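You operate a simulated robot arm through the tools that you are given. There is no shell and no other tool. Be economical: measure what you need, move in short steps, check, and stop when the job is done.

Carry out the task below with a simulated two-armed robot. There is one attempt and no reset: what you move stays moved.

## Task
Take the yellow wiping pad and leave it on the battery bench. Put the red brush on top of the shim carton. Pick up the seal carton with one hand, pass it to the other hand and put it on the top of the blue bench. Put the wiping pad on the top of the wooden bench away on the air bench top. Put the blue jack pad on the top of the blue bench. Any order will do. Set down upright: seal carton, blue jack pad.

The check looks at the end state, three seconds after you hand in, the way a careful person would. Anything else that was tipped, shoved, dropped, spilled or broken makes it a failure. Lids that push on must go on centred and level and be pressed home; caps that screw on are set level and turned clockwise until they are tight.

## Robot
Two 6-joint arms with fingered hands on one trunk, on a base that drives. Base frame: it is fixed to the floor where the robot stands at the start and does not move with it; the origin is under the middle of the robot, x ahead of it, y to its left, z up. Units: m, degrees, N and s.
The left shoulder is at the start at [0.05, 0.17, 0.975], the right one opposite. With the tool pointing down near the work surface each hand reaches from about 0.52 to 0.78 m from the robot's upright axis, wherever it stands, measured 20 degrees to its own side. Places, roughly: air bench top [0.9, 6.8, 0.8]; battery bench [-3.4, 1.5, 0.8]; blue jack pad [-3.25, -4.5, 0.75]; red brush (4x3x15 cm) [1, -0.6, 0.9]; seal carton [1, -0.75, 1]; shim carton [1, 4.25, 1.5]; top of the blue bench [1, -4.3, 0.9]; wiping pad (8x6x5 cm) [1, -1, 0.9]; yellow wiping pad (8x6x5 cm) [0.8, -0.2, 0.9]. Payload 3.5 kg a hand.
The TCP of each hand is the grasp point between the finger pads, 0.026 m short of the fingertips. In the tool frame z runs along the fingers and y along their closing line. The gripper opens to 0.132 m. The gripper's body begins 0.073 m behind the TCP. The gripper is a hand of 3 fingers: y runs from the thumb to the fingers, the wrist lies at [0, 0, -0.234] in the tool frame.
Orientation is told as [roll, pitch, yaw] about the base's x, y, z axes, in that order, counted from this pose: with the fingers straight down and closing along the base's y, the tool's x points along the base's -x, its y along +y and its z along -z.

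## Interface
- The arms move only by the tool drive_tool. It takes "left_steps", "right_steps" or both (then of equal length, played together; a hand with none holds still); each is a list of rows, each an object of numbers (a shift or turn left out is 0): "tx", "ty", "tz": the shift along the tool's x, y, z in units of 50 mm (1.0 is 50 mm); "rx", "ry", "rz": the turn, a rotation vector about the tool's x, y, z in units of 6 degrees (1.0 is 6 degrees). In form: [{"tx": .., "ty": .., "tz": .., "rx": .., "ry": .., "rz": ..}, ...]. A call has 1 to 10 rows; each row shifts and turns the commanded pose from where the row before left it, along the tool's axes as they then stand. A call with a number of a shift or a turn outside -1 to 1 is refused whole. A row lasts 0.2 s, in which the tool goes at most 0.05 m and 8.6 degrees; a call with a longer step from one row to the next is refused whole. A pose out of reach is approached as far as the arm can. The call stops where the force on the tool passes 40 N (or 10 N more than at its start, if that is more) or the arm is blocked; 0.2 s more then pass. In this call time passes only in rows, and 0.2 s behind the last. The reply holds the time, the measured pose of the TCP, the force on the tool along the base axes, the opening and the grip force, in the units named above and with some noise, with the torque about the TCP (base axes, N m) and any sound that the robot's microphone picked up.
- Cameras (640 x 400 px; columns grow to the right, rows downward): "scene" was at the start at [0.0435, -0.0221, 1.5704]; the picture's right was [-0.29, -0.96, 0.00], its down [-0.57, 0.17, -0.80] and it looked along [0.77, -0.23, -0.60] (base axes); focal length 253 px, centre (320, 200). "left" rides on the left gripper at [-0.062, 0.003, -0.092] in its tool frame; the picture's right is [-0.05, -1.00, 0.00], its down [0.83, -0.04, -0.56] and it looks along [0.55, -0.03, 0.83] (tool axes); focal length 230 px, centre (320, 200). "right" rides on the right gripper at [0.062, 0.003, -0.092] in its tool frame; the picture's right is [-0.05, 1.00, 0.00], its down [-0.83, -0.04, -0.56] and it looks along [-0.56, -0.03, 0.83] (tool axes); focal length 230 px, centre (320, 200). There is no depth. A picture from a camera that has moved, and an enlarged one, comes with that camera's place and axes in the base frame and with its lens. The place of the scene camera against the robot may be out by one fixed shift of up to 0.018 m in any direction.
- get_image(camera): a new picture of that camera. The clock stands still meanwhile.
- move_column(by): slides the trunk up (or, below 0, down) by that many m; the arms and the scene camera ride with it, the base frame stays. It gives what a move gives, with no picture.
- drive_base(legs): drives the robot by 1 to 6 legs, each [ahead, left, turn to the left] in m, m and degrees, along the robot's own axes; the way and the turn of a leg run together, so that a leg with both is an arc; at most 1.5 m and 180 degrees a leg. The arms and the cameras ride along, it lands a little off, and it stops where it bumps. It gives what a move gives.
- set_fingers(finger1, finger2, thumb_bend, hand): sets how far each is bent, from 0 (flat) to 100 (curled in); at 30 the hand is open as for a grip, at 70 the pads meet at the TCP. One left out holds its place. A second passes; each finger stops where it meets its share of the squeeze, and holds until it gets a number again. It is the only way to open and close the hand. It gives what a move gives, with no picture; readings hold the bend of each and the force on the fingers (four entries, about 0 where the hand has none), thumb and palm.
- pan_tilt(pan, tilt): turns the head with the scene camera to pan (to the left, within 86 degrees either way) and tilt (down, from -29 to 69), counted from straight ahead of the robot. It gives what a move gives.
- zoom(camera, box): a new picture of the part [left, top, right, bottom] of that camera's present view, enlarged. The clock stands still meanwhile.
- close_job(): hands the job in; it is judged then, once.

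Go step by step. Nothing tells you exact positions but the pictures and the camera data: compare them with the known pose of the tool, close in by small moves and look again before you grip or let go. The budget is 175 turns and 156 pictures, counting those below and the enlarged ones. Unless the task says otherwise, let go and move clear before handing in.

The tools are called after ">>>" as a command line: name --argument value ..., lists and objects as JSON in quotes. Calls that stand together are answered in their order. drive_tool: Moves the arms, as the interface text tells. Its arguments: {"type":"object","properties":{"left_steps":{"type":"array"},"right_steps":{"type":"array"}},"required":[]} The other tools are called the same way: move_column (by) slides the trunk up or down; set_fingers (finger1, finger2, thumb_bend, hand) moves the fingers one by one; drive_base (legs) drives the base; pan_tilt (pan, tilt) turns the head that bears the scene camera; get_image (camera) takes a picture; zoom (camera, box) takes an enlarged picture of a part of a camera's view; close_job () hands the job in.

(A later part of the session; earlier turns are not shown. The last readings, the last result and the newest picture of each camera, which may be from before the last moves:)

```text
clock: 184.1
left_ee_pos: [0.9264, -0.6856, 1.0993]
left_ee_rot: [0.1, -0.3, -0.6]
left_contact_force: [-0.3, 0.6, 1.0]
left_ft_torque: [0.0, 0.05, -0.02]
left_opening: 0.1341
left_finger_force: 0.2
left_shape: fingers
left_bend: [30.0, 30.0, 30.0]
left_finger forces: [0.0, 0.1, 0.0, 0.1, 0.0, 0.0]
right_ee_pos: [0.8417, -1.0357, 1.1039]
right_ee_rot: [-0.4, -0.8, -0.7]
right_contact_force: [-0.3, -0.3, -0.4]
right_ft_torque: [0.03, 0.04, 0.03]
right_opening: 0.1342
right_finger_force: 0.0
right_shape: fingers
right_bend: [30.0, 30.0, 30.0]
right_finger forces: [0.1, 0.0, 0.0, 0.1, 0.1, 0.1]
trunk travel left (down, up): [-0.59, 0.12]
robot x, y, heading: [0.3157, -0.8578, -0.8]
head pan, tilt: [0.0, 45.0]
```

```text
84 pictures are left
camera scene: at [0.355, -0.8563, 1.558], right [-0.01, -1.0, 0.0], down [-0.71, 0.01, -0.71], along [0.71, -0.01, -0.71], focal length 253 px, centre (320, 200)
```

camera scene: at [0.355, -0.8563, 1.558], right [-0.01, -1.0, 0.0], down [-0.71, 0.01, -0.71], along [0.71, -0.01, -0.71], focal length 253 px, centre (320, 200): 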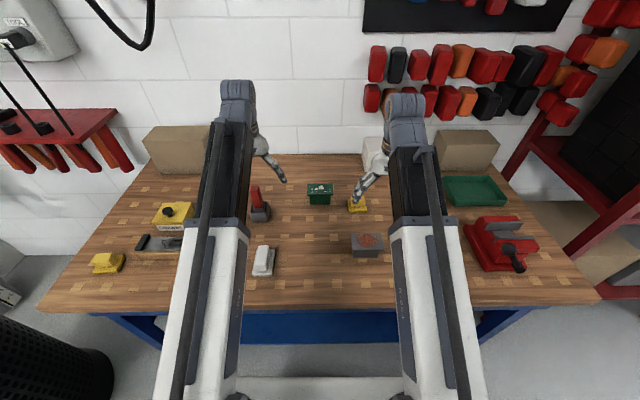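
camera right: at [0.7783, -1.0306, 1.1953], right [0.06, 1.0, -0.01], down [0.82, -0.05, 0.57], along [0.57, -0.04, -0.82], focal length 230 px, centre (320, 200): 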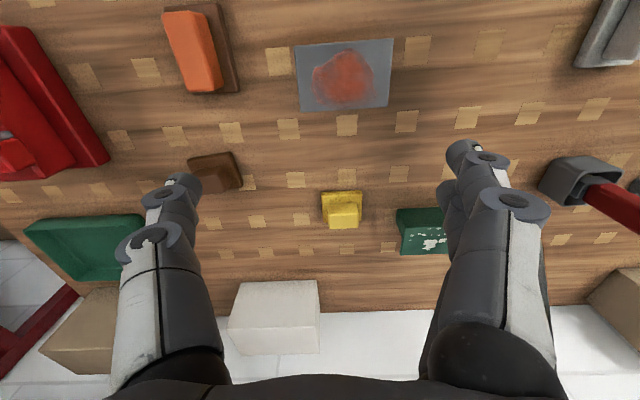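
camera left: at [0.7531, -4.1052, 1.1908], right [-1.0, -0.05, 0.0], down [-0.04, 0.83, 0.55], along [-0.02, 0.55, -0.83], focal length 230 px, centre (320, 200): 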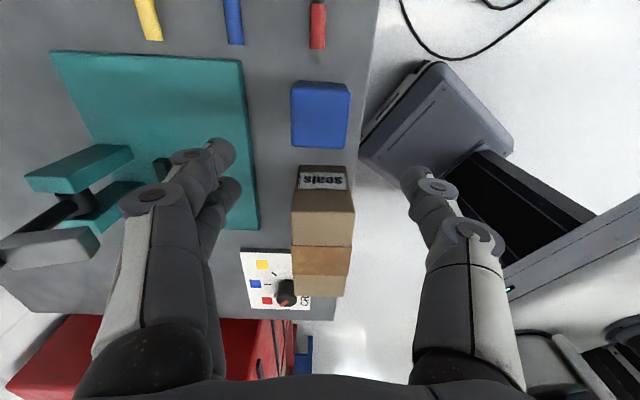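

>>> zoom --camera "scene" --box '[240, 150, 400, 280]'

>>> zoom --camera "right" --box '[220, 120, 640, 300]'

```text
3.08 times, centred on (320, 215) of scene
camera zoom: at [0.355, -0.8563, 1.558], right [-0.01, -1.0, 0.0], down [-0.71, 0.01, -0.71], along [0.71, -0.01, -0.71], focal length 780 px, centre (320, 154)
```

zoom: 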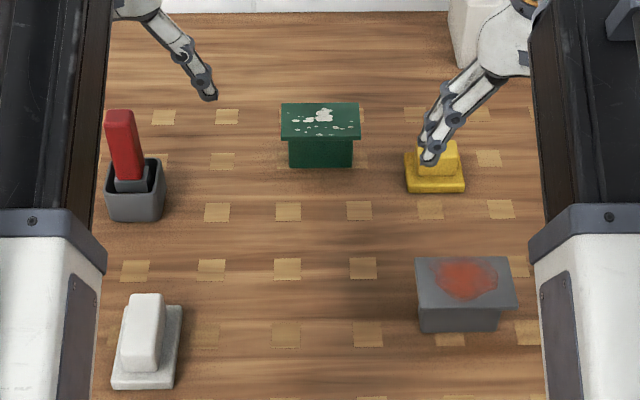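

```text
1.52 times, centred on (430, 210) of right
camera zoom: at [0.7783, -1.0306, 1.1953], right [0.06, 1.0, -0.01], down [0.82, -0.05, 0.57], along [0.57, -0.04, -0.82], focal length 351 px, centre (152, 185)
```

zoom: 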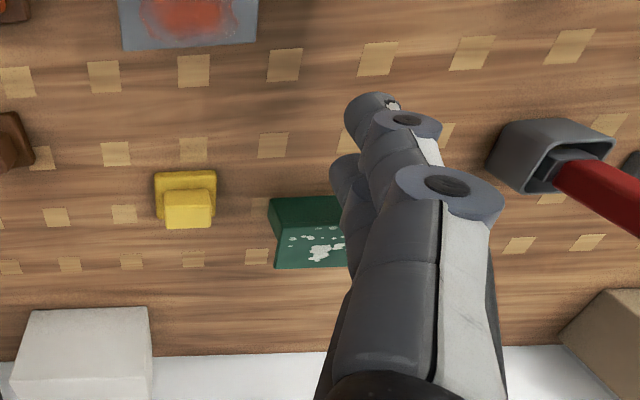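

The second yellow pad is centred near (1.024, -1.008), with a grip block about 5 cm wide on a plate. I move the right hand over it with a reduced opening.

>>> set_fingers --hand "right" --finger1 41 --finger2 41 --thumb_bend 41

>>> drive_tool --right_steps '[{"tx": -0.9, "ty": 0.15}, {"tx": -0.9, "ty": 0.15}, {"tx": -0.9, "ty": 0.15}, {"tx": -0.95, "ty": 0.15}, {"tz": 0.9}, {"tz": 0.9}]'

>>> get_image --camera "right"

>>> zoom --camera "scene" --box '[280, 110, 440, 240]'

```text
clock: 185.1
left_ee_pos: [0.9264, -0.6852, 1.1002]
left_ee_rot: [0.2, -0.3, -0.7]
left_contact_force: [-0.3, 0.1, -0.1]
left_ft_torque: [0.02, 0.01, 0.02]
left_opening: 0.134
left_finger_force: 0.1
left_shape: fingers
left_bend: [30.0, 30.0, 30.0]
left_finger forces: [0.0, 0.1, 0.1, 0.0, 0.0, 0.0]
right_ee_pos: [0.8404, -1.0344, 1.1041]
right_ee_rot: [-0.4, -0.7, -0.7]
right_contact_force: [-0.7, -0.2, -1.4]
right_ft_torque: [-0.01, 0.02, 0.01]
right_opening: 0.0984
right_finger_force: 0.1
right_shape: fingers
right_bend: [41.0, 41.0, 41.0]
right_finger forces: [0.1, 0.0, 0.0, 0.1, 0.1, 0.0]
trunk travel left (down, up): [-0.59, 0.12]
robot x, y, heading: [0.3148, -0.8602, -0.8]
head pan, tilt: [0.0, 45.0]
```

```text
clock: 186.5
left_ee_pos: [0.9251, -0.6852, 1.1001]
left_ee_rot: [0.1, -0.3, -0.7]
left_contact_force: [0.1, 0.2, -0.2]
left_ft_torque: [0.0, 0.0, 0.0]
left_opening: 0.1341
left_finger_force: 0.1
left_shape: fingers
left_bend: [30.0, 30.0, 30.0]
left_finger forces: [0.0, 0.0, 0.0, 0.0, 0.0, 0.0]
right_ee_pos: [1.0228, -1.0061, 1.0168]
right_ee_rot: [-0.3, -1.0, -0.7]
right_contact_force: [-0.4, 0.8, 0.3]
right_ft_torque: [0.01, -0.01, -0.01]
right_opening: 0.0988
right_finger_force: 0.1
right_shape: fingers
right_bend: [41.0, 41.0, 41.0]
right_finger forces: [0.0, 0.1, 0.0, 0.0, 0.0, 0.0]
right hand out of reach, approached as far as the arm can: row 4
trunk travel left (down, up): [-0.59, 0.12]
robot x, y, heading: [0.3107, -0.8562, -0.9]
head pan, tilt: [0.0, 45.0]
```

```text
81 pictures are left
camera right: at [0.9597, -1.002, 1.1084], right [0.06, 1.0, -0.01], down [0.82, -0.05, 0.57], along [0.57, -0.04, -0.82], focal length 230 px, centre (320, 200)
```

right: 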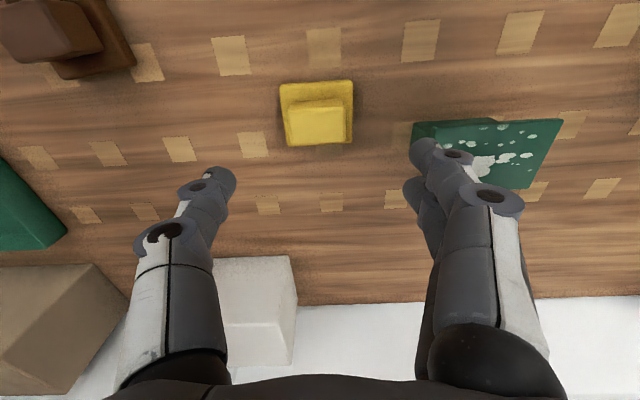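

```text
3.08 times, centred on (360, 175) of scene
camera zoom: at [0.3547, -0.8564, 1.5581], right [-0.01, -1.0, 0.0], down [-0.71, 0.01, -0.71], along [0.71, -0.01, -0.71], focal length 780 px, centre (197, 277)
```

zoom: 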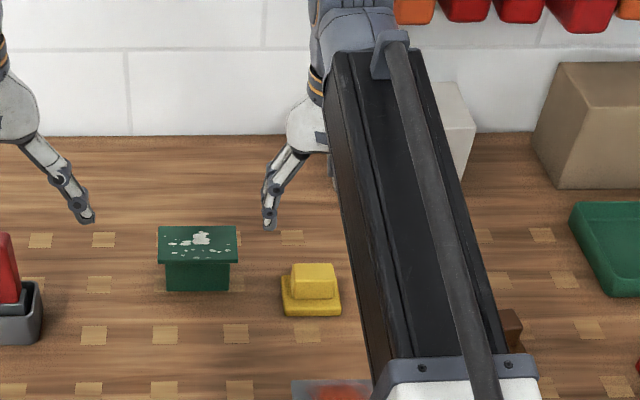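

>>> set_fingers --hand "right" --finger1 46 --finger2 46 --thumb_bend 44

>>> drive_tool --right_steps '[{"ty": -0.1}, {"tz": 0.6}, {"tz": 0.6}, {"tz": 0.6}]'

>>> get_image --camera "right"

```text
clock: 187.5
left_ee_pos: [0.9244, -0.6846, 1.0997]
left_ee_rot: [0.1, -0.3, -0.7]
left_contact_force: [-0.3, -0.2, 0.1]
left_ft_torque: [0.05, 0.04, -0.01]
left_opening: 0.1339
left_finger_force: 0.1
left_shape: fingers
left_bend: [30.0, 30.0, 30.0]
left_finger forces: [0.1, 0.0, 0.0, 0.0, 0.0, 0.0]
right_ee_pos: [1.0229, -1.0069, 1.0183]
right_ee_rot: [-0.3, -0.9, -0.6]
right_contact_force: [0.2, -0.9, -0.9]
right_ft_torque: [-0.02, 0.01, -0.01]
right_opening: 0.0856
right_finger_force: 0.0
right_shape: fingers
right_bend: [46.0, 46.0, 44.0]
right_finger forces: [0.0, 0.0, 0.0, 0.0, 0.0, 0.1]
trunk travel left (down, up): [-0.59, 0.12]
robot x, y, heading: [0.3134, -0.8579, -0.9]
head pan, tilt: [0.0, 45.0]
```

```text
clock: 188.5
left_ee_pos: [0.9258, -0.685, 1.1]
left_ee_rot: [0.1, -0.3, -0.7]
left_contact_force: [0.3, 0.4, -0.2]
left_ft_torque: [0.0, 0.04, -0.01]
left_opening: 0.1343
left_finger_force: 0.1
left_shape: fingers
left_bend: [30.0, 30.0, 30.0]
left_finger forces: [0.0, 0.1, 0.0, 0.0, 0.1, 0.1]
right_ee_pos: [1.0227, -1.0129, 0.9245]
right_ee_rot: [-0.3, -1.0, -0.8]
right_contact_force: [-0.2, 0.7, 0.0]
right_ft_torque: [-0.02, 0.01, -0.03]
right_opening: 0.0852
right_finger_force: 0.0
right_shape: fingers
right_bend: [46.0, 46.0, 44.0]
right_finger forces: [0.0, 0.1, 0.1, 0.0, 0.1, 0.0]
trunk travel left (down, up): [-0.59, 0.12]
robot x, y, heading: [0.314, -0.8586, -0.7]
head pan, tilt: [0.0, 45.0]
```

```text
79 pictures are left
camera right: at [0.9594, -1.0079, 1.0158], right [0.06, 1.0, -0.01], down [0.82, -0.05, 0.57], along [0.57, -0.04, -0.82], focal length 230 px, centre (320, 200)
```

right: 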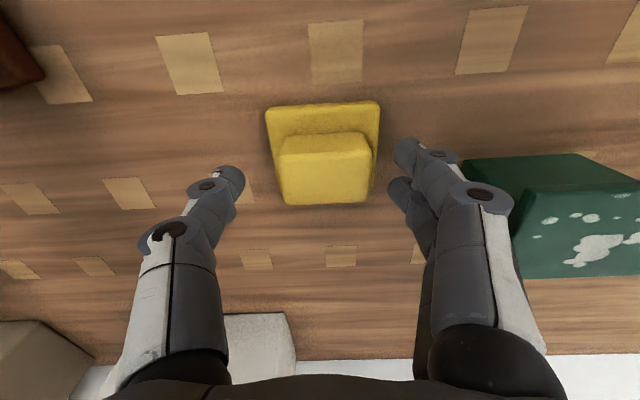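

>>> drive_tool --right_steps '[{"tz": 0.3, "ty": 0.05}, {"tz": 0.3}]'

>>> set_fingers --hand "right" --finger1 75 --finger2 75 --thumb_bend 75

>>> drive_tool --right_steps '[{"tz": -0.6}, {"tz": -0.9}, {"tz": -0.9}, {"tz": -0.9}]'

>>> get_image --camera "right"

```text
clock: 189.1
left_ee_pos: [0.9254, -0.6852, 1.1006]
left_ee_rot: [0.2, -0.4, -0.7]
left_contact_force: [0.0, -0.4, -0.2]
left_ft_torque: [0.04, 0.0, 0.02]
left_opening: 0.1341
left_finger_force: 0.1
left_shape: fingers
left_bend: [30.0, 30.0, 30.0]
left_finger forces: [0.1, 0.1, 0.0, 0.1, 0.0, 0.1]
right_ee_pos: [1.0218, -1.0089, 0.8969]
right_ee_rot: [-0.2, -1.0, -0.8]
right_contact_force: [0.2, -0.5, 0.2]
right_ft_torque: [0.02, -0.01, 0.02]
right_opening: 0.0853
right_finger_force: 0.1
right_shape: fingers
right_bend: [46.0, 46.0, 44.0]
right_finger forces: [0.0, 0.1, 0.0, 0.1, 0.1, 0.0]
trunk travel left (down, up): [-0.59, 0.12]
robot x, y, heading: [0.3164, -0.8584, -0.7]
head pan, tilt: [0.0, 45.0]
```

```text
clock: 190.1
left_ee_pos: [0.9253, -0.6851, 1.0999]
left_ee_rot: [0.1, -0.4, -0.7]
left_contact_force: [-0.9, 0.2, -0.5]
left_ft_torque: [0.0, -0.01, 0.04]
left_opening: 0.1341
left_finger_force: 0.1
left_shape: fingers
left_bend: [30.0, 30.0, 30.0]
left_finger forces: [0.1, 0.0, 0.1, 0.0, 0.1, 0.0]
right_ee_pos: [1.0228, -1.0093, 0.8963]
right_ee_rot: [-0.3, -0.9, -0.7]
right_contact_force: [0.0, -0.1, 0.1]
right_ft_torque: [-0.01, 0.0, 0.0]
right_opening: 0.0667
right_finger_force: 22.4
right_shape: fingers
right_bend: [53.0, 53.0, 55.0]
right_finger forces: [11.1, 11.0, 0.1, 0.1, 21.9, 0.1]
trunk travel left (down, up): [-0.59, 0.12]
robot x, y, heading: [0.3128, -0.858, -0.8]
head pan, tilt: [0.0, 45.0]
```

```text
clock: 191.1
left_ee_pos: [0.9245, -0.6844, 1.0995]
left_ee_rot: [0.0, -0.4, -0.7]
left_contact_force: [-1.0, -0.3, 0.1]
left_ft_torque: [0.0, -0.01, -0.01]
left_opening: 0.1341
left_finger_force: 0.0
left_shape: fingers
left_bend: [30.0, 30.0, 30.0]
left_finger forces: [0.0, 0.1, 0.0, 0.1, 0.1, 0.0]
right_ee_pos: [1.0215, -1.0093, 1.0616]
right_ee_rot: [-0.3, -0.9, -0.7]
right_contact_force: [0.2, -0.7, -0.6]
right_ft_torque: [0.02, 0.01, 0.01]
right_opening: 0.0668
right_finger_force: 22.0
right_shape: fingers
right_bend: [53.0, 53.0, 55.0]
right_finger forces: [10.9, 10.9, 0.0, 0.0, 21.9, 0.0]
trunk travel left (down, up): [-0.59, 0.12]
robot x, y, heading: [0.3114, -0.8606, -0.6]
head pan, tilt: [0.0, 45.0]
```

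```text
78 pictures are left
camera right: at [0.9587, -1.0056, 1.1525], right [0.06, 1.0, -0.01], down [0.82, -0.05, 0.57], along [0.57, -0.04, -0.82], focal length 230 px, centre (320, 200)
```

right: 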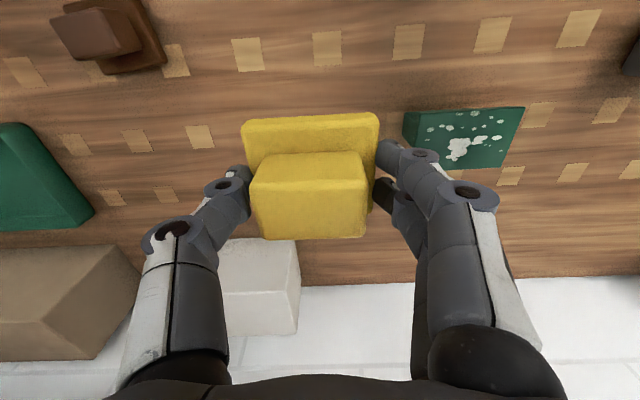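

The second pad is lifted. Now I align the left hand over the brush handle, near (0.98, -0.65), top at z≈1.0.

>>> drive_tool --left_steps '[{"tx": -0.55, "ty": 0.35}, {"tx": -0.55, "ty": 0.35}]'

>>> get_image --camera "left"

>>> zoom --camera "scene" --box '[180, 90, 340, 260]'

```text
clock: 191.7
left_ee_pos: [0.9804, -0.6514, 1.0994]
left_ee_rot: [0.0, -0.3, -0.9]
left_contact_force: [0.2, 0.3, -0.5]
left_ft_torque: [-0.04, 0.0, -0.02]
left_opening: 0.134
left_finger_force: 0.1
left_shape: fingers
left_bend: [30.0, 30.0, 30.0]
left_finger forces: [0.1, 0.1, 0.0, 0.0, 0.0, 0.1]
right_ee_pos: [1.0218, -1.0094, 1.061]
right_ee_rot: [-0.3, -0.9, -0.7]
right_contact_force: [-0.3, -0.9, -0.1]
right_ft_torque: [0.0, 0.0, -0.02]
right_opening: 0.0668
right_finger_force: 22.3
right_shape: fingers
right_bend: [53.0, 53.0, 55.0]
right_finger forces: [11.1, 11.0, 0.0, 0.0, 21.9, 0.1]
trunk travel left (down, up): [-0.59, 0.12]
robot x, y, heading: [0.3129, -0.8585, -0.8]
head pan, tilt: [0.0, 45.0]
```

```text
77 pictures are left
camera left: at [1.0428, -0.6491, 1.1914], right [0.04, -1.0, 0.0], down [-0.83, -0.03, 0.55], along [-0.55, -0.02, -0.83], focal length 230 px, centre (320, 200)
```

left: 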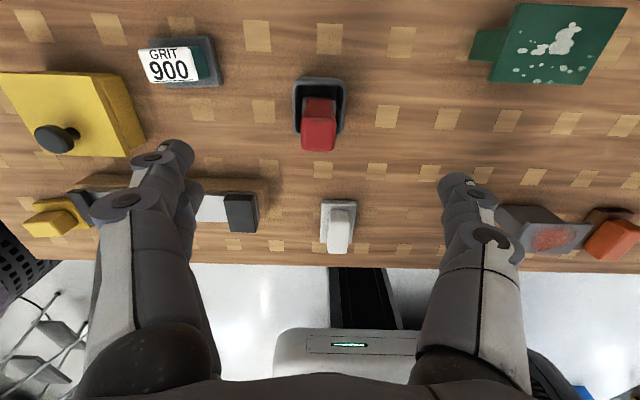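

```text
2.35 times, centred on (260, 175) of scene
camera zoom: at [0.3548, -0.8562, 1.558], right [-0.01, -1.0, 0.0], down [-0.71, 0.01, -0.71], along [0.71, -0.01, -0.71], focal length 596 px, centre (461, 259)
```

zoom: 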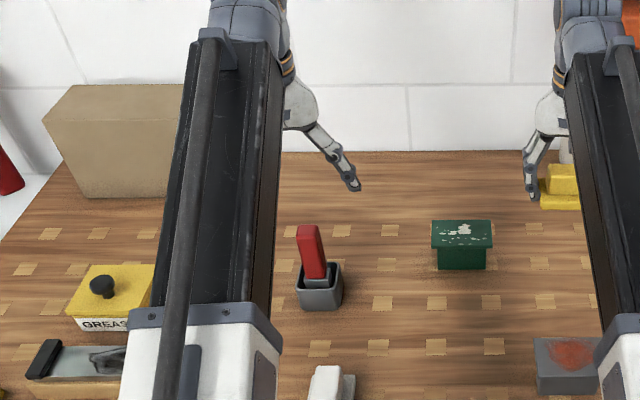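

The hand is centred over the handle. I lower to grip just below the handle's top.

>>> drive_tool --left_steps '[{"tz": 0.8}, {"tz": 0.8}, {"tz": 0.75}]'

>>> set_fingers --hand "left" --finger1 80 --finger2 80 --thumb_bend 80

>>> get_image --camera "left"

```text
clock: 192.5
left_ee_pos: [0.9828, -0.6521, 0.9807]
left_ee_rot: [0.1, -0.2, -0.8]
left_contact_force: [0.0, 0.0, -0.2]
left_ft_torque: [-0.02, 0.01, -0.02]
left_opening: 0.1341
left_finger_force: 0.1
left_shape: fingers
left_bend: [30.0, 30.0, 30.0]
left_finger forces: [0.0, 0.0, 0.0, 0.0, 0.1, 0.0]
right_ee_pos: [1.0217, -1.0091, 1.0611]
right_ee_rot: [-0.4, -1.0, -0.7]
right_contact_force: [0.4, 0.0, -0.4]
right_ft_torque: [0.0, 0.0, 0.02]
right_opening: 0.0665
right_finger_force: 21.9
right_shape: fingers
right_bend: [53.0, 53.0, 55.0]
right_finger forces: [10.9, 11.1, 0.0, 0.0, 21.9, 0.0]
trunk travel left (down, up): [-0.59, 0.12]
robot x, y, heading: [0.3179, -0.8611, -0.6]
head pan, tilt: [0.0, 45.0]
```

```text
clock: 193.5
left_ee_pos: [0.9832, -0.6501, 0.9816]
left_ee_rot: [0.1, -0.2, -0.7]
left_contact_force: [-0.5, 0.7, -0.4]
left_ft_torque: [-0.01, 0.01, -0.03]
left_opening: 0.0276
left_finger_force: 25.8
left_shape: fingers
left_bend: [68.0, 68.0, 66.0]
left_finger forces: [12.8, 12.8, 0.0, 0.0, 25.7, 0.0]
right_ee_pos: [1.0223, -1.0093, 1.0606]
right_ee_rot: [-0.3, -1.0, -0.6]
right_contact_force: [-0.1, -0.5, -1.7]
right_ft_torque: [0.03, -0.02, 0.0]
right_opening: 0.0669
right_finger_force: 22.1
right_shape: fingers
right_bend: [53.0, 53.0, 55.0]
right_finger forces: [10.9, 11.1, 0.0, 0.0, 21.9, 0.0]
trunk travel left (down, up): [-0.59, 0.12]
robot x, y, heading: [0.312, -0.8587, -0.9]
head pan, tilt: [0.0, 45.0]
```

```text
75 pictures are left
camera left: at [1.0446, -0.6493, 1.0733], right [0.04, -1.0, 0.0], down [-0.83, -0.03, 0.55], along [-0.55, -0.02, -0.83], focal length 230 px, centre (320, 200)
```

left: 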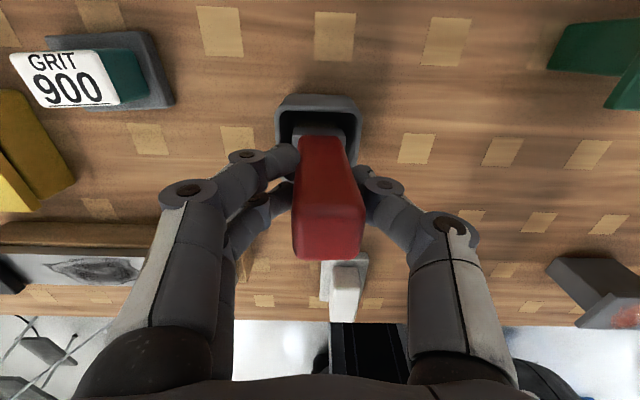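

>>> drive_tool --left_steps '[{"tz": -0.4}, {"tz": -0.6}, {"tz": -0.8}, {"tz": -0.8}]'

>>> get_image --camera "left"

>>> zoom --camera "scene" --box '[180, 90, 340, 260]'

```text
clock: 194.5
left_ee_pos: [0.9819, -0.6499, 1.114]
left_ee_rot: [0.0, -0.3, -0.7]
left_contact_force: [-0.7, 0.0, -1.2]
left_ft_torque: [0.01, -0.01, -0.01]
left_opening: 0.0274
left_finger_force: 25.3
left_shape: fingers
left_bend: [68.0, 68.0, 66.0]
left_finger forces: [12.8, 12.7, 0.1, 0.0, 25.8, 0.0]
right_ee_pos: [1.0217, -1.0091, 1.0611]
right_ee_rot: [-0.3, -0.9, -0.7]
right_contact_force: [0.7, -0.5, -1.0]
right_ft_torque: [-0.03, 0.02, 0.01]
right_opening: 0.0668
right_finger_force: 21.8
right_shape: fingers
right_bend: [53.0, 53.0, 55.0]
right_finger forces: [10.9, 10.9, 0.0, 0.0, 21.9, 0.0]
trunk travel left (down, up): [-0.59, 0.12]
robot x, y, heading: [0.3118, -0.8582, -0.5]
head pan, tilt: [0.0, 45.0]
```

```text
74 pictures are left
camera left: at [1.0441, -0.6477, 1.2057], right [0.04, -1.0, 0.0], down [-0.83, -0.03, 0.55], along [-0.55, -0.02, -0.83], focal length 230 px, centre (320, 200)
```

left: 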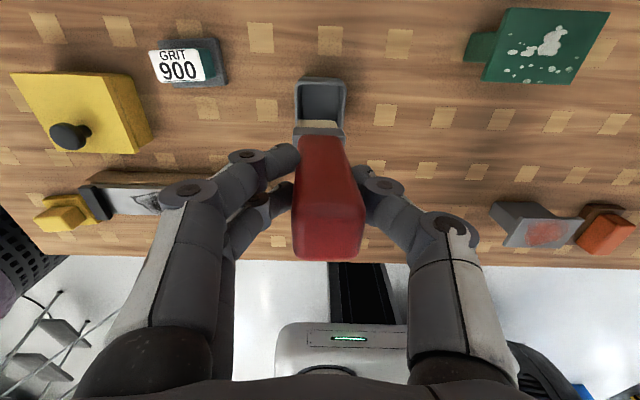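

```text
2.35 times, centred on (260, 175) of scene
camera zoom: at [0.3545, -0.8564, 1.558], right [-0.01, -1.0, 0.0], down [-0.71, 0.01, -0.71], along [0.71, -0.01, -0.71], focal length 596 px, centre (461, 259)
```

zoom: 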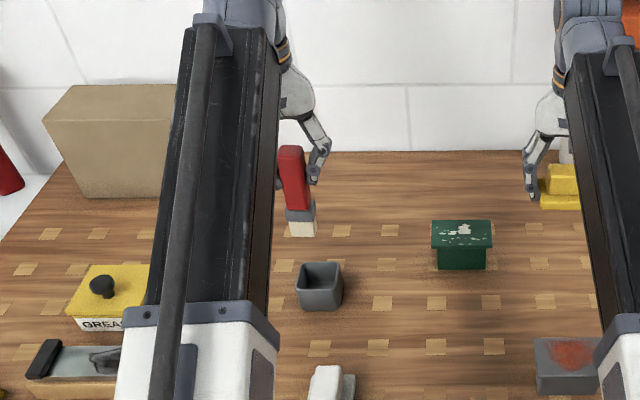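

The brush is out of its cup and held; both hands are loaded. I back off, turn north and look down the aisle.

>>> drive_base --legs '[[-0.45, 0, 0], [0, 0, 90.7], [0.7, 0.14, 0]]'

>>> pan_tilt --pan 0 --tilt 25

>>> get_image --camera "scene"

```text
clock: 204.6
left_ee_pos: [-0.4787, 0.5269, 1.1125]
left_ee_rot: [0.1, -0.2, 89.1]
left_contact_force: [-0.2, -0.1, -0.5]
left_ft_torque: [0.0, 0.01, 0.0]
left_opening: 0.0271
left_finger_force: 25.8
left_shape: fingers
left_bend: [68.0, 68.0, 66.0]
left_finger forces: [12.8, 12.6, 0.0, 0.1, 25.4, 0.0]
right_ee_pos: [-0.1192, 0.567, 1.06]
right_ee_rot: [-0.4, -0.9, 89.3]
right_contact_force: [-0.7, -0.3, -1.1]
right_ft_torque: [-0.01, -0.04, 0.0]
right_opening: 0.0666
right_finger_force: 22.3
right_shape: fingers
right_bend: [53.0, 53.0, 55.0]
right_finger forces: [10.9, 11.0, 0.0, 0.1, 21.8, 0.0]
trunk travel left (down, up): [-0.59, 0.12]
robot x, y, heading: [-0.269, -0.1401, 89.3]
head pan, tilt: [0.0, 45.0]
```

```text
clock: 205.4
left_ee_pos: [-0.4786, 0.5269, 1.1134]
left_ee_rot: [0.1, -0.3, 89.2]
left_contact_force: [-0.6, 0.8, -0.1]
left_ft_torque: [0.07, 0.01, 0.0]
left_opening: 0.0271
left_finger_force: 24.9
left_shape: fingers
left_bend: [68.0, 68.0, 66.0]
left_finger forces: [12.8, 12.7, 0.0, 0.0, 25.5, 0.1]
right_ee_pos: [-0.1191, 0.5659, 1.0618]
right_ee_rot: [-0.2, -0.9, 89.3]
right_contact_force: [-0.5, -0.4, -1.0]
right_ft_torque: [0.01, 0.0, -0.02]
right_opening: 0.0667
right_finger_force: 22.0
right_shape: fingers
right_bend: [53.0, 53.0, 55.0]
right_finger forces: [10.9, 10.9, 0.0, 0.0, 21.8, 0.0]
trunk travel left (down, up): [-0.59, 0.12]
robot x, y, heading: [-0.2648, -0.1403, 89.1]
head pan, tilt: [0.0, 25.0]
```

```text
72 pictures are left
camera scene: at [-0.2693, -0.0874, 1.5885], right [1.0, -0.01, 0.0], down [-0.01, -0.42, -0.91], along [0.01, 0.91, -0.42], focal length 253 px, centre (320, 200)
```

scene: 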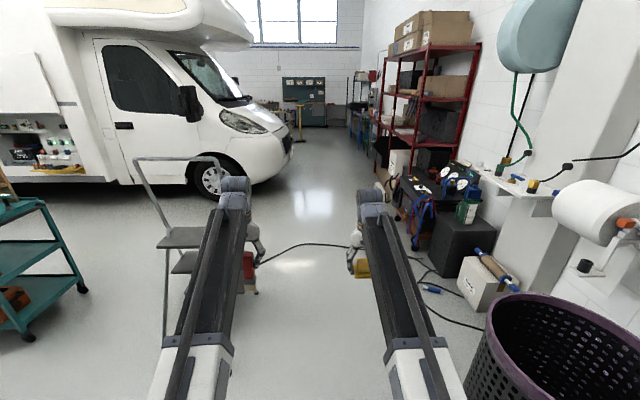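

>>> zoom --camera "scene" --box '[330, 0, 500, 220]'

>>> zoom --camera "scene" --box '[130, 150, 330, 320]'

```text
1.82 times, centred on (415, 110) of scene
camera zoom: at [-0.2693, -0.0874, 1.5885], right [1.0, -0.01, 0.0], down [-0.01, -0.42, -0.91], along [0.01, 0.91, -0.42], focal length 461 px, centre (147, 364)
```

zoom: 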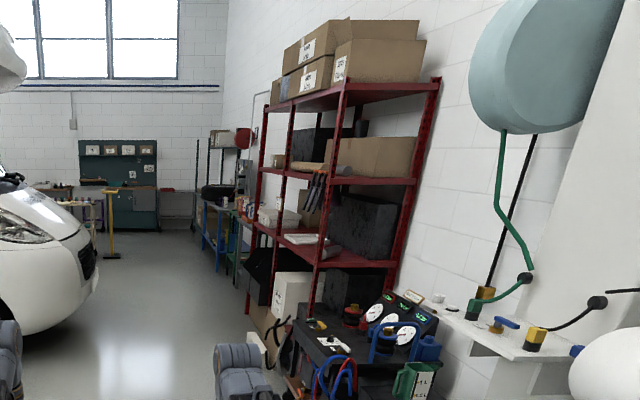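

```text
2.35 times, centred on (230, 235) of scene
camera zoom: at [-0.2693, -0.0874, 1.5885], right [1.0, -0.01, 0.0], down [-0.01, -0.42, -0.91], along [0.01, 0.91, -0.42], focal length 596 px, centre (532, 118)
```

zoom: 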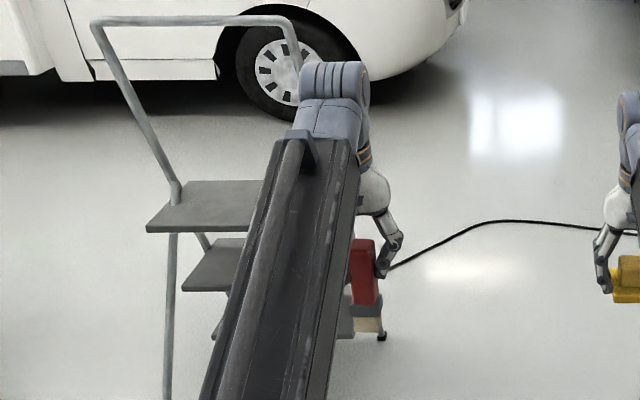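

The aisle is clear between the ladder (x≈-0.78) and the cart (x≈0.45). I drive north to y≈3.3 near the red rack, then look for the shim carton.

>>> drive_base --legs '[[1.2, -0.1, 0.8], [1.2, 0, 0], [1.0, 0.1, 0]]'

>>> pan_tilt --pan -55 --tilt 10

>>> get_image --camera "scene"

```text
clock: 222.0
left_ee_pos: [-0.487, 3.9126, 1.114]
left_ee_rot: [0.2, -0.3, 89.9]
left_contact_force: [0.6, -0.8, -1.1]
left_ft_torque: [-0.01, -0.01, 0.0]
left_opening: 0.0272
left_finger_force: 25.2
left_shape: fingers
left_bend: [68.0, 68.0, 66.0]
left_finger forces: [12.8, 12.7, 0.0, 0.1, 25.5, 0.1]
right_ee_pos: [-0.1282, 3.9566, 1.0595]
right_ee_rot: [-0.4, -0.9, 89.9]
right_contact_force: [0.3, -1.2, -0.3]
right_ft_torque: [0.02, -0.02, -0.02]
right_opening: 0.0665
right_finger_force: 21.6
right_shape: fingers
right_bend: [53.0, 53.0, 55.0]
right_finger forces: [10.9, 10.9, 0.0, 0.0, 21.8, 0.0]
trunk travel left (down, up): [-0.59, 0.12]
robot x, y, heading: [-0.2699, 3.2482, 89.9]
head pan, tilt: [0.0, 25.0]
```

```text
clock: 223.2
left_ee_pos: [-0.4881, 3.9131, 1.1123]
left_ee_rot: [0.1, -0.2, 90.0]
left_contact_force: [-0.1, -0.4, -0.9]
left_ft_torque: [0.02, -0.03, -0.01]
left_opening: 0.0272
left_finger_force: 25.4
left_shape: fingers
left_bend: [68.0, 68.0, 66.0]
left_finger forces: [12.8, 12.7, 0.0, 0.0, 25.6, 0.0]
right_ee_pos: [-0.128, 3.9567, 1.0609]
right_ee_rot: [-0.2, -1.0, 89.9]
right_contact_force: [0.2, 0.0, -0.6]
right_ft_torque: [-0.01, -0.01, -0.01]
right_opening: 0.0666
right_finger_force: 21.3
right_shape: fingers
right_bend: [53.0, 53.0, 55.0]
right_finger forces: [10.9, 10.9, 0.0, 0.0, 21.8, 0.0]
trunk travel left (down, up): [-0.59, 0.12]
robot x, y, heading: [-0.2712, 3.2464, 89.9]
head pan, tilt: [-55.0, 10.0]
```

```text
69 pictures are left
camera scene: at [-0.1953, 3.2622, 1.613], right [0.57, -0.82, 0.0], down [-0.14, -0.1, -0.98], along [0.81, 0.56, -0.17], focal length 253 px, centre (320, 200)
```

scene: 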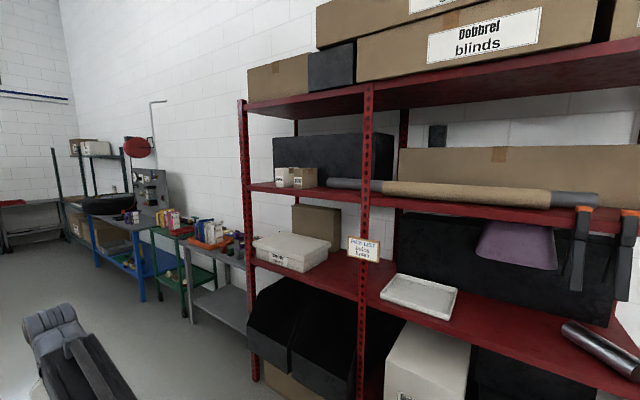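

>>> zoom --camera "scene" --box '[230, 110, 400, 280]'

>>> zoom --camera "scene" --box '[0, 130, 250, 310]'

```text
2.35 times, centred on (315, 195) of scene
camera zoom: at [-0.1953, 3.2622, 1.613], right [0.57, -0.82, 0.0], down [-0.14, -0.1, -0.98], along [0.81, 0.56, -0.17], focal length 596 px, centre (332, 212)
```

zoom: 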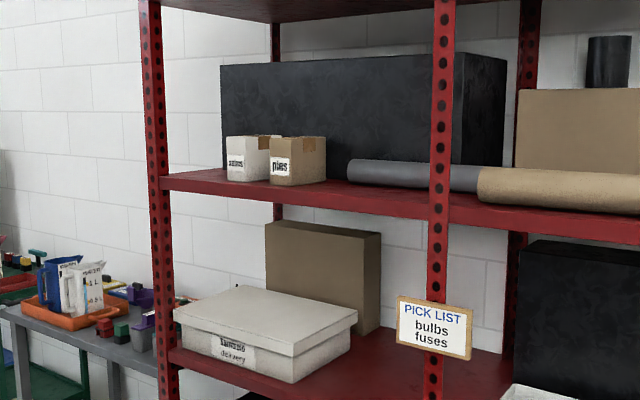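

```text
2.22 times, centred on (125, 220) of scene
camera zoom: at [-0.1953, 3.2622, 1.613], right [0.57, -0.82, 0.0], down [-0.14, -0.1, -0.98], along [0.81, 0.56, -0.17], focal length 563 px, centre (753, 156)
```

zoom: 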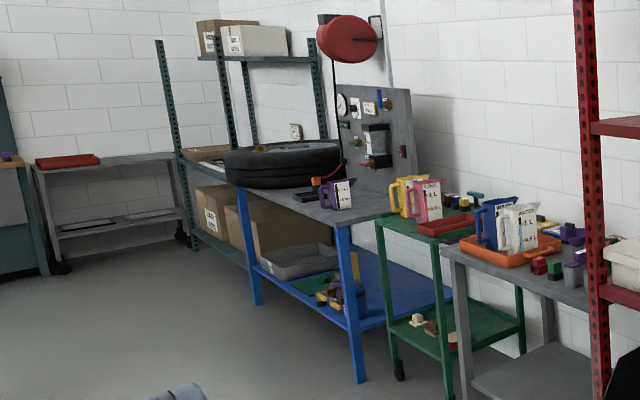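

The shim carton is the small white box on the rack's shelf, near (1.0, 4.35, 1.48). I move up and turn to face the rack.

>>> drive_base --legs '[[0.9, 0, 0], [0, 0, -90]]'

>>> pan_tilt --pan 10 --tilt 5

>>> get_image --camera "scene"

>>> zoom --camera "scene" --box '[240, 160, 400, 260]'

```text
clock: 231.9
left_ee_pos: [0.4068, 4.3329, 1.1133]
left_ee_rot: [0.1, -0.3, -2.7]
left_contact_force: [0.6, -0.4, -1.0]
left_ft_torque: [0.01, 0.04, -0.01]
left_opening: 0.0274
left_finger_force: 24.9
left_shape: fingers
left_bend: [68.0, 68.0, 66.0]
left_finger forces: [12.7, 12.5, 0.0, 0.1, 25.2, 0.0]
right_ee_pos: [0.4321, 3.9697, 1.0624]
right_ee_rot: [-0.3, -0.9, -2.7]
right_contact_force: [0.1, -0.2, -0.8]
right_ft_torque: [0.01, 0.01, 0.0]
right_opening: 0.0663
right_finger_force: 20.9
right_shape: fingers
right_bend: [53.0, 53.0, 55.0]
right_finger forces: [10.9, 10.9, 0.1, 0.0, 21.8, 0.1]
trunk travel left (down, up): [-0.59, 0.12]
robot x, y, heading: [-0.2709, 4.1462, -2.5]
head pan, tilt: [-55.0, 10.0]
```

```text
clock: 233.3
left_ee_pos: [0.4057, 4.3316, 1.1129]
left_ee_rot: [0.1, -0.3, -2.7]
left_contact_force: [0.0, -0.5, -0.4]
left_ft_torque: [-0.03, 0.01, 0.02]
left_opening: 0.0271
left_finger_force: 25.0
left_shape: fingers
left_bend: [68.0, 68.0, 66.0]
left_finger forces: [12.6, 12.6, 0.0, 0.0, 25.3, 0.0]
right_ee_pos: [0.4334, 3.9702, 1.0611]
right_ee_rot: [-0.2, -0.9, -2.7]
right_contact_force: [-0.8, 0.2, -1.0]
right_ft_torque: [-0.02, 0.0, -0.03]
right_opening: 0.0667
right_finger_force: 21.7
right_shape: fingers
right_bend: [53.0, 53.0, 55.0]
right_finger forces: [10.9, 10.8, 0.0, 0.0, 21.7, 0.0]
trunk travel left (down, up): [-0.59, 0.12]
robot x, y, heading: [-0.2691, 4.1433, -2.5]
head pan, tilt: [10.0, 5.0]
```

```text
66 pictures are left
camera scene: at [-0.2186, 4.1625, 1.6211], right [0.13, -0.99, 0.0], down [-0.09, -0.01, -1.0], along [0.99, 0.13, -0.09], focal length 253 px, centre (320, 200)
```

scene: 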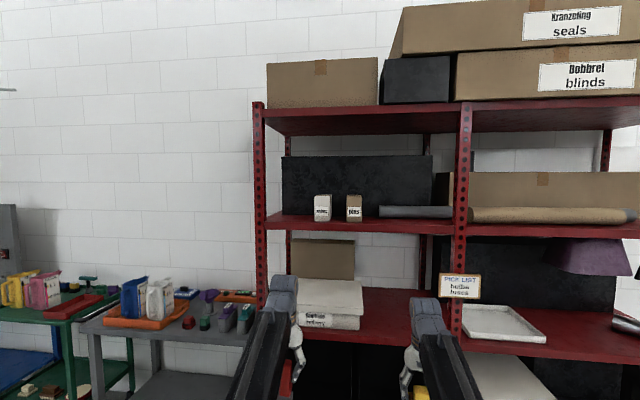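

```text
4.00 times, centred on (320, 210) of scene
camera zoom: at [-0.2186, 4.1625, 1.6211], right [0.13, -0.99, 0.0], down [-0.09, -0.01, -1.0], along [0.99, 0.13, -0.09], focal length 1014 px, centre (320, 160)
```

zoom: 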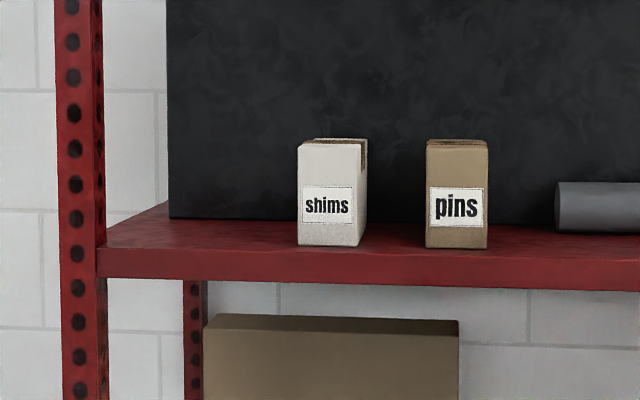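

The shim carton (about 7 cm wide, top at z≈1.54) stands at the shelf front near y=4.30. I raise the trunk and pitch the left hand up so the brush points forward horizontally.

>>> move_column --by 0.12

>>> drive_tool --left_steps '[{"ry": -1}, {"ry": -1}, {"ry": -1}, {"ry": -1}, {"ry": -1}, {"ry": -1}, {"ry": -1}, {"ry": -1}, {"ry": -1}, {"ry": -1}]'

>>> drive_tool --left_steps '[{"ry": -1}, {"ry": -1}, {"ry": -1}, {"ry": -1}, {"ry": -1}]'

>>> drive_tool --left_steps '[{"tx": -0.9}, {"tx": -0.9}, {"tx": -0.9}, {"tx": -0.9}, {"tx": -0.9}, {"tx": -0.9}, {"tx": -0.9}, {"tx": -0.9}]'

>>> get_image --camera "scene"

>>> get_image --camera "left"

```text
clock: 234.8
left_ee_pos: [0.4049, 4.3323, 1.2327]
left_ee_rot: [0.1, -0.2, -2.6]
left_contact_force: [-0.7, -0.5, -1.3]
left_ft_torque: [0.0, -0.01, -0.04]
left_opening: 0.0275
left_finger_force: 25.8
left_shape: fingers
left_bend: [68.0, 68.0, 66.0]
left_finger forces: [12.6, 12.6, 0.1, 0.0, 25.3, 0.1]
right_ee_pos: [0.4331, 3.9713, 1.1802]
right_ee_rot: [-0.3, -0.9, -2.6]
right_contact_force: [0.8, 0.3, -0.3]
right_ft_torque: [-0.02, 0.03, -0.02]
right_opening: 0.0664
right_finger_force: 22.1
right_shape: fingers
right_bend: [53.0, 53.0, 55.0]
right_finger forces: [11.0, 10.8, 0.0, 0.0, 21.7, 0.0]
trunk travel left (down, up): [-0.71, 0.0]
robot x, y, heading: [-0.2679, 4.1475, -2.7]
head pan, tilt: [10.0, 5.0]
```

```text
clock: 237.0
left_ee_pos: [0.4064, 4.3317, 1.2339]
left_ee_rot: [0.1, -60.3, -2.9]
left_contact_force: [0.6, -0.4, -1.0]
left_ft_torque: [0.0, 0.04, -0.02]
left_opening: 0.0272
left_finger_force: 25.6
left_shape: fingers
left_bend: [68.0, 68.0, 66.0]
left_finger forces: [12.6, 12.7, 0.0, 0.0, 25.3, 0.0]
right_ee_pos: [0.4334, 3.9705, 1.1818]
right_ee_rot: [-0.4, -0.8, -2.6]
right_contact_force: [-0.7, 0.0, -1.5]
right_ft_torque: [-0.01, 0.02, 0.01]
right_opening: 0.0663
right_finger_force: 21.6
right_shape: fingers
right_bend: [53.0, 53.0, 55.0]
right_finger forces: [10.9, 10.8, 0.0, 0.0, 21.8, 0.1]
trunk travel left (down, up): [-0.71, 0.0]
robot x, y, heading: [-0.267, 4.1442, -2.7]
head pan, tilt: [10.0, 5.0]
```

```text
clock: 238.2
left_ee_pos: [0.4433, 4.334, 1.24]
left_ee_rot: [5.9, -88.8, -8.8]
left_contact_force: [0.2, -0.2, -0.5]
left_ft_torque: [0.0, 0.01, -0.01]
left_opening: 0.0267
left_finger_force: 25.6
left_shape: fingers
left_bend: [68.0, 68.0, 66.0]
left_finger forces: [12.7, 12.9, 0.1, 0.0, 25.4, 0.0]
left hand out of reach, approached as far as the arm can: row 1, 2, 3, 4
right_ee_pos: [0.4333, 3.9692, 1.1802]
right_ee_rot: [-0.3, -1.0, -2.8]
right_contact_force: [-0.1, -0.5, -0.7]
right_ft_torque: [-0.01, 0.03, 0.02]
right_opening: 0.0667
right_finger_force: 22.1
right_shape: fingers
right_bend: [53.0, 53.0, 55.0]
right_finger forces: [11.0, 10.9, 0.1, 0.0, 21.7, 0.1]
trunk travel left (down, up): [-0.71, 0.0]
robot x, y, heading: [-0.2686, 4.1435, -2.8]
head pan, tilt: [10.0, 5.0]
```

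```text
clock: 240.0
left_ee_pos: [0.439, 4.3338, 1.6005]
left_ee_rot: [166.7, -89.6, -169.3]
left_contact_force: [0.0, -0.6, -0.7]
left_ft_torque: [0.0, 0.01, -0.01]
left_opening: 0.0269
left_finger_force: 24.8
left_shape: fingers
left_bend: [68.0, 68.0, 66.0]
left_finger forces: [12.5, 12.7, 0.0, 0.0, 25.2, 0.1]
right_ee_pos: [0.4324, 3.9717, 1.1816]
right_ee_rot: [-0.2, -1.0, -2.7]
right_contact_force: [0.6, -0.2, -0.3]
right_ft_torque: [-0.02, 0.04, 0.04]
right_opening: 0.0667
right_finger_force: 21.3
right_shape: fingers
right_bend: [53.0, 53.0, 55.0]
right_finger forces: [10.9, 10.8, 0.0, 0.0, 21.7, 0.1]
trunk travel left (down, up): [-0.71, 0.0]
robot x, y, heading: [-0.2698, 4.1433, -2.9]
head pan, tilt: [10.0, 5.0]
```

```text
64 pictures are left
camera scene: at [-0.2188, 4.1625, 1.741], right [0.13, -0.99, 0.0], down [-0.09, -0.01, -1.0], along [0.99, 0.13, -0.09], focal length 253 px, centre (320, 200)
```

scene: 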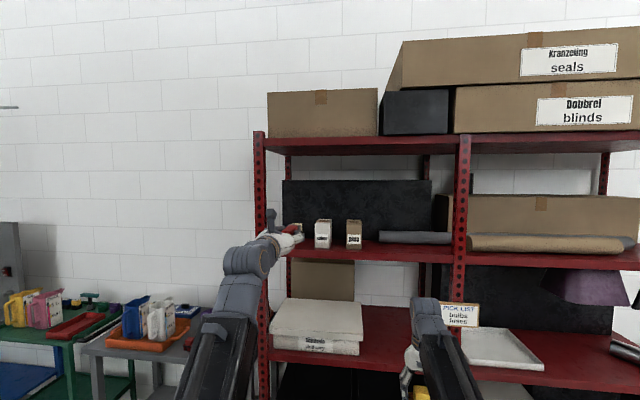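

```text
63 pictures are left
camera left: at [0.3475, 4.3409, 1.6609], right [-0.05, -1.0, 0.05], down [-0.55, -0.02, -0.83], along [0.83, -0.07, -0.55], focal length 230 px, centre (320, 200)
```

left: 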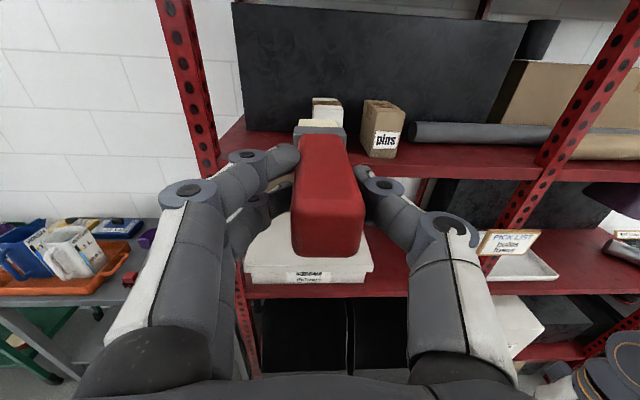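

>>> zoom --camera "scene" --box '[240, 200, 400, 300]'

>>> zoom --camera "left" --box '[240, 60, 440, 200]'

```text
4.00 times, centred on (320, 250) of scene
camera zoom: at [-0.2188, 4.1625, 1.741], right [0.13, -0.99, 0.0], down [-0.09, -0.01, -1.0], along [0.99, 0.13, -0.09], focal length 1014 px, centre (320, 0)
```

zoom: 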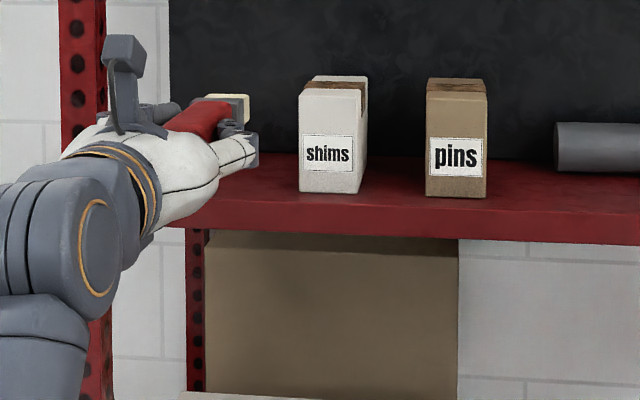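

```text
2.86 times, centred on (340, 130) of left
camera zoom: at [0.3475, 4.3409, 1.6609], right [-0.05, -1.0, 0.05], down [-0.55, -0.02, -0.83], along [0.83, -0.07, -0.55], focal length 657 px, centre (263, 400)
```

zoom: 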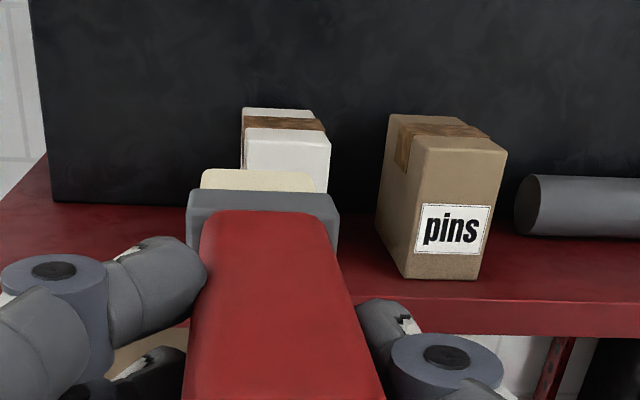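

The carton's top is near x 0.895–1.03, y 4.25–4.32, z≈1.538. I pull the right hand back, shift the left hand 2.5 cm right, and drive forward so the brush goes over the carton.

>>> drive_tool --right_steps '[{"tx": 0.9}, {"tx": 0.9}, {"tx": 0.9}, {"tx": 0.6}]' --left_steps '[{"ty": -0.25}, {"ty": -0.25}, {}, {}]'

>>> drive_base --legs '[[0.35, 0, 0]]'

>>> get_image --camera "left"

>>> zoom --camera "scene" --box '[200, 180, 440, 330]'

```text
clock: 241.0
left_ee_pos: [0.4395, 4.3082, 1.5998]
left_ee_rot: [166.2, -89.7, -168.9]
left_contact_force: [0.5, 1.0, -0.9]
left_ft_torque: [-0.01, 0.03, 0.0]
left_opening: 0.0269
left_finger_force: 24.9
left_shape: fingers
left_bend: [68.0, 68.0, 66.0]
left_finger forces: [12.5, 12.7, 0.0, 0.0, 25.3, 0.0]
right_ee_pos: [0.2688, 3.9785, 1.1767]
right_ee_rot: [-0.4, -1.0, -2.8]
right_contact_force: [0.1, -0.2, -0.5]
right_ft_torque: [-0.02, -0.01, 0.0]
right_opening: 0.0664
right_finger_force: 21.5
right_shape: fingers
right_bend: [53.0, 53.0, 55.0]
right_finger forces: [10.9, 10.8, 0.0, 0.0, 21.8, 0.1]
trunk travel left (down, up): [-0.71, 0.0]
robot x, y, heading: [-0.2688, 4.1439, -2.6]
head pan, tilt: [10.0, 5.0]
```

```text
clock: 243.2
left_ee_pos: [0.7887, 4.2925, 1.5998]
left_ee_rot: [164.3, -89.8, -167.0]
left_contact_force: [0.3, -0.5, -0.9]
left_ft_torque: [0.03, 0.02, -0.02]
left_opening: 0.0271
left_finger_force: 25.1
left_shape: fingers
left_bend: [68.0, 68.0, 66.0]
left_finger forces: [12.5, 12.7, 0.0, 0.0, 25.3, 0.1]
right_ee_pos: [0.6179, 3.9616, 1.1766]
right_ee_rot: [-0.3, -0.9, -2.6]
right_contact_force: [0.0, 0.1, -0.5]
right_ft_torque: [0.03, 0.04, -0.03]
right_opening: 0.0665
right_finger_force: 22.6
right_shape: fingers
right_bend: [53.0, 53.0, 55.0]
right_finger forces: [10.9, 10.9, 0.0, 0.0, 21.7, 0.1]
trunk travel left (down, up): [-0.71, 0.0]
robot x, y, heading: [0.0773, 4.1316, -2.6]
head pan, tilt: [10.0, 5.0]
```

```text
60 pictures are left
camera left: at [0.6961, 4.2998, 1.6597], right [-0.05, -1.0, 0.05], down [-0.55, -0.02, -0.83], along [0.83, -0.07, -0.55], focal length 230 px, centre (320, 200)
```

left: 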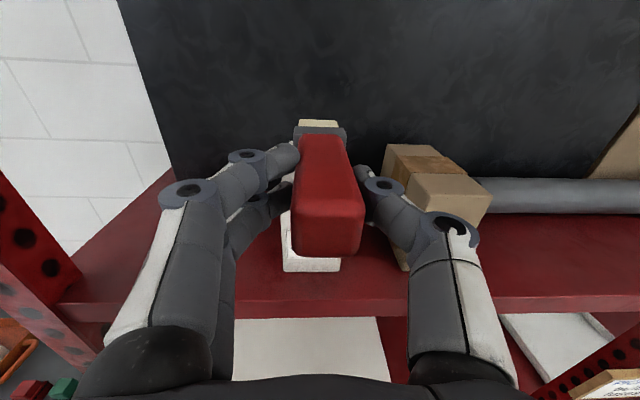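

```text
2.67 times, centred on (320, 255) of scene
camera zoom: at [0.1304, 4.146, 1.741], right [0.13, -0.99, 0.0], down [-0.09, -0.01, -1.0], along [0.99, 0.13, -0.09], focal length 676 px, centre (320, 53)
```

zoom: 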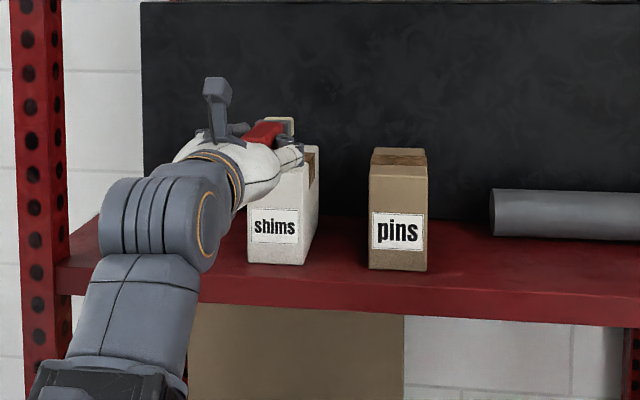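

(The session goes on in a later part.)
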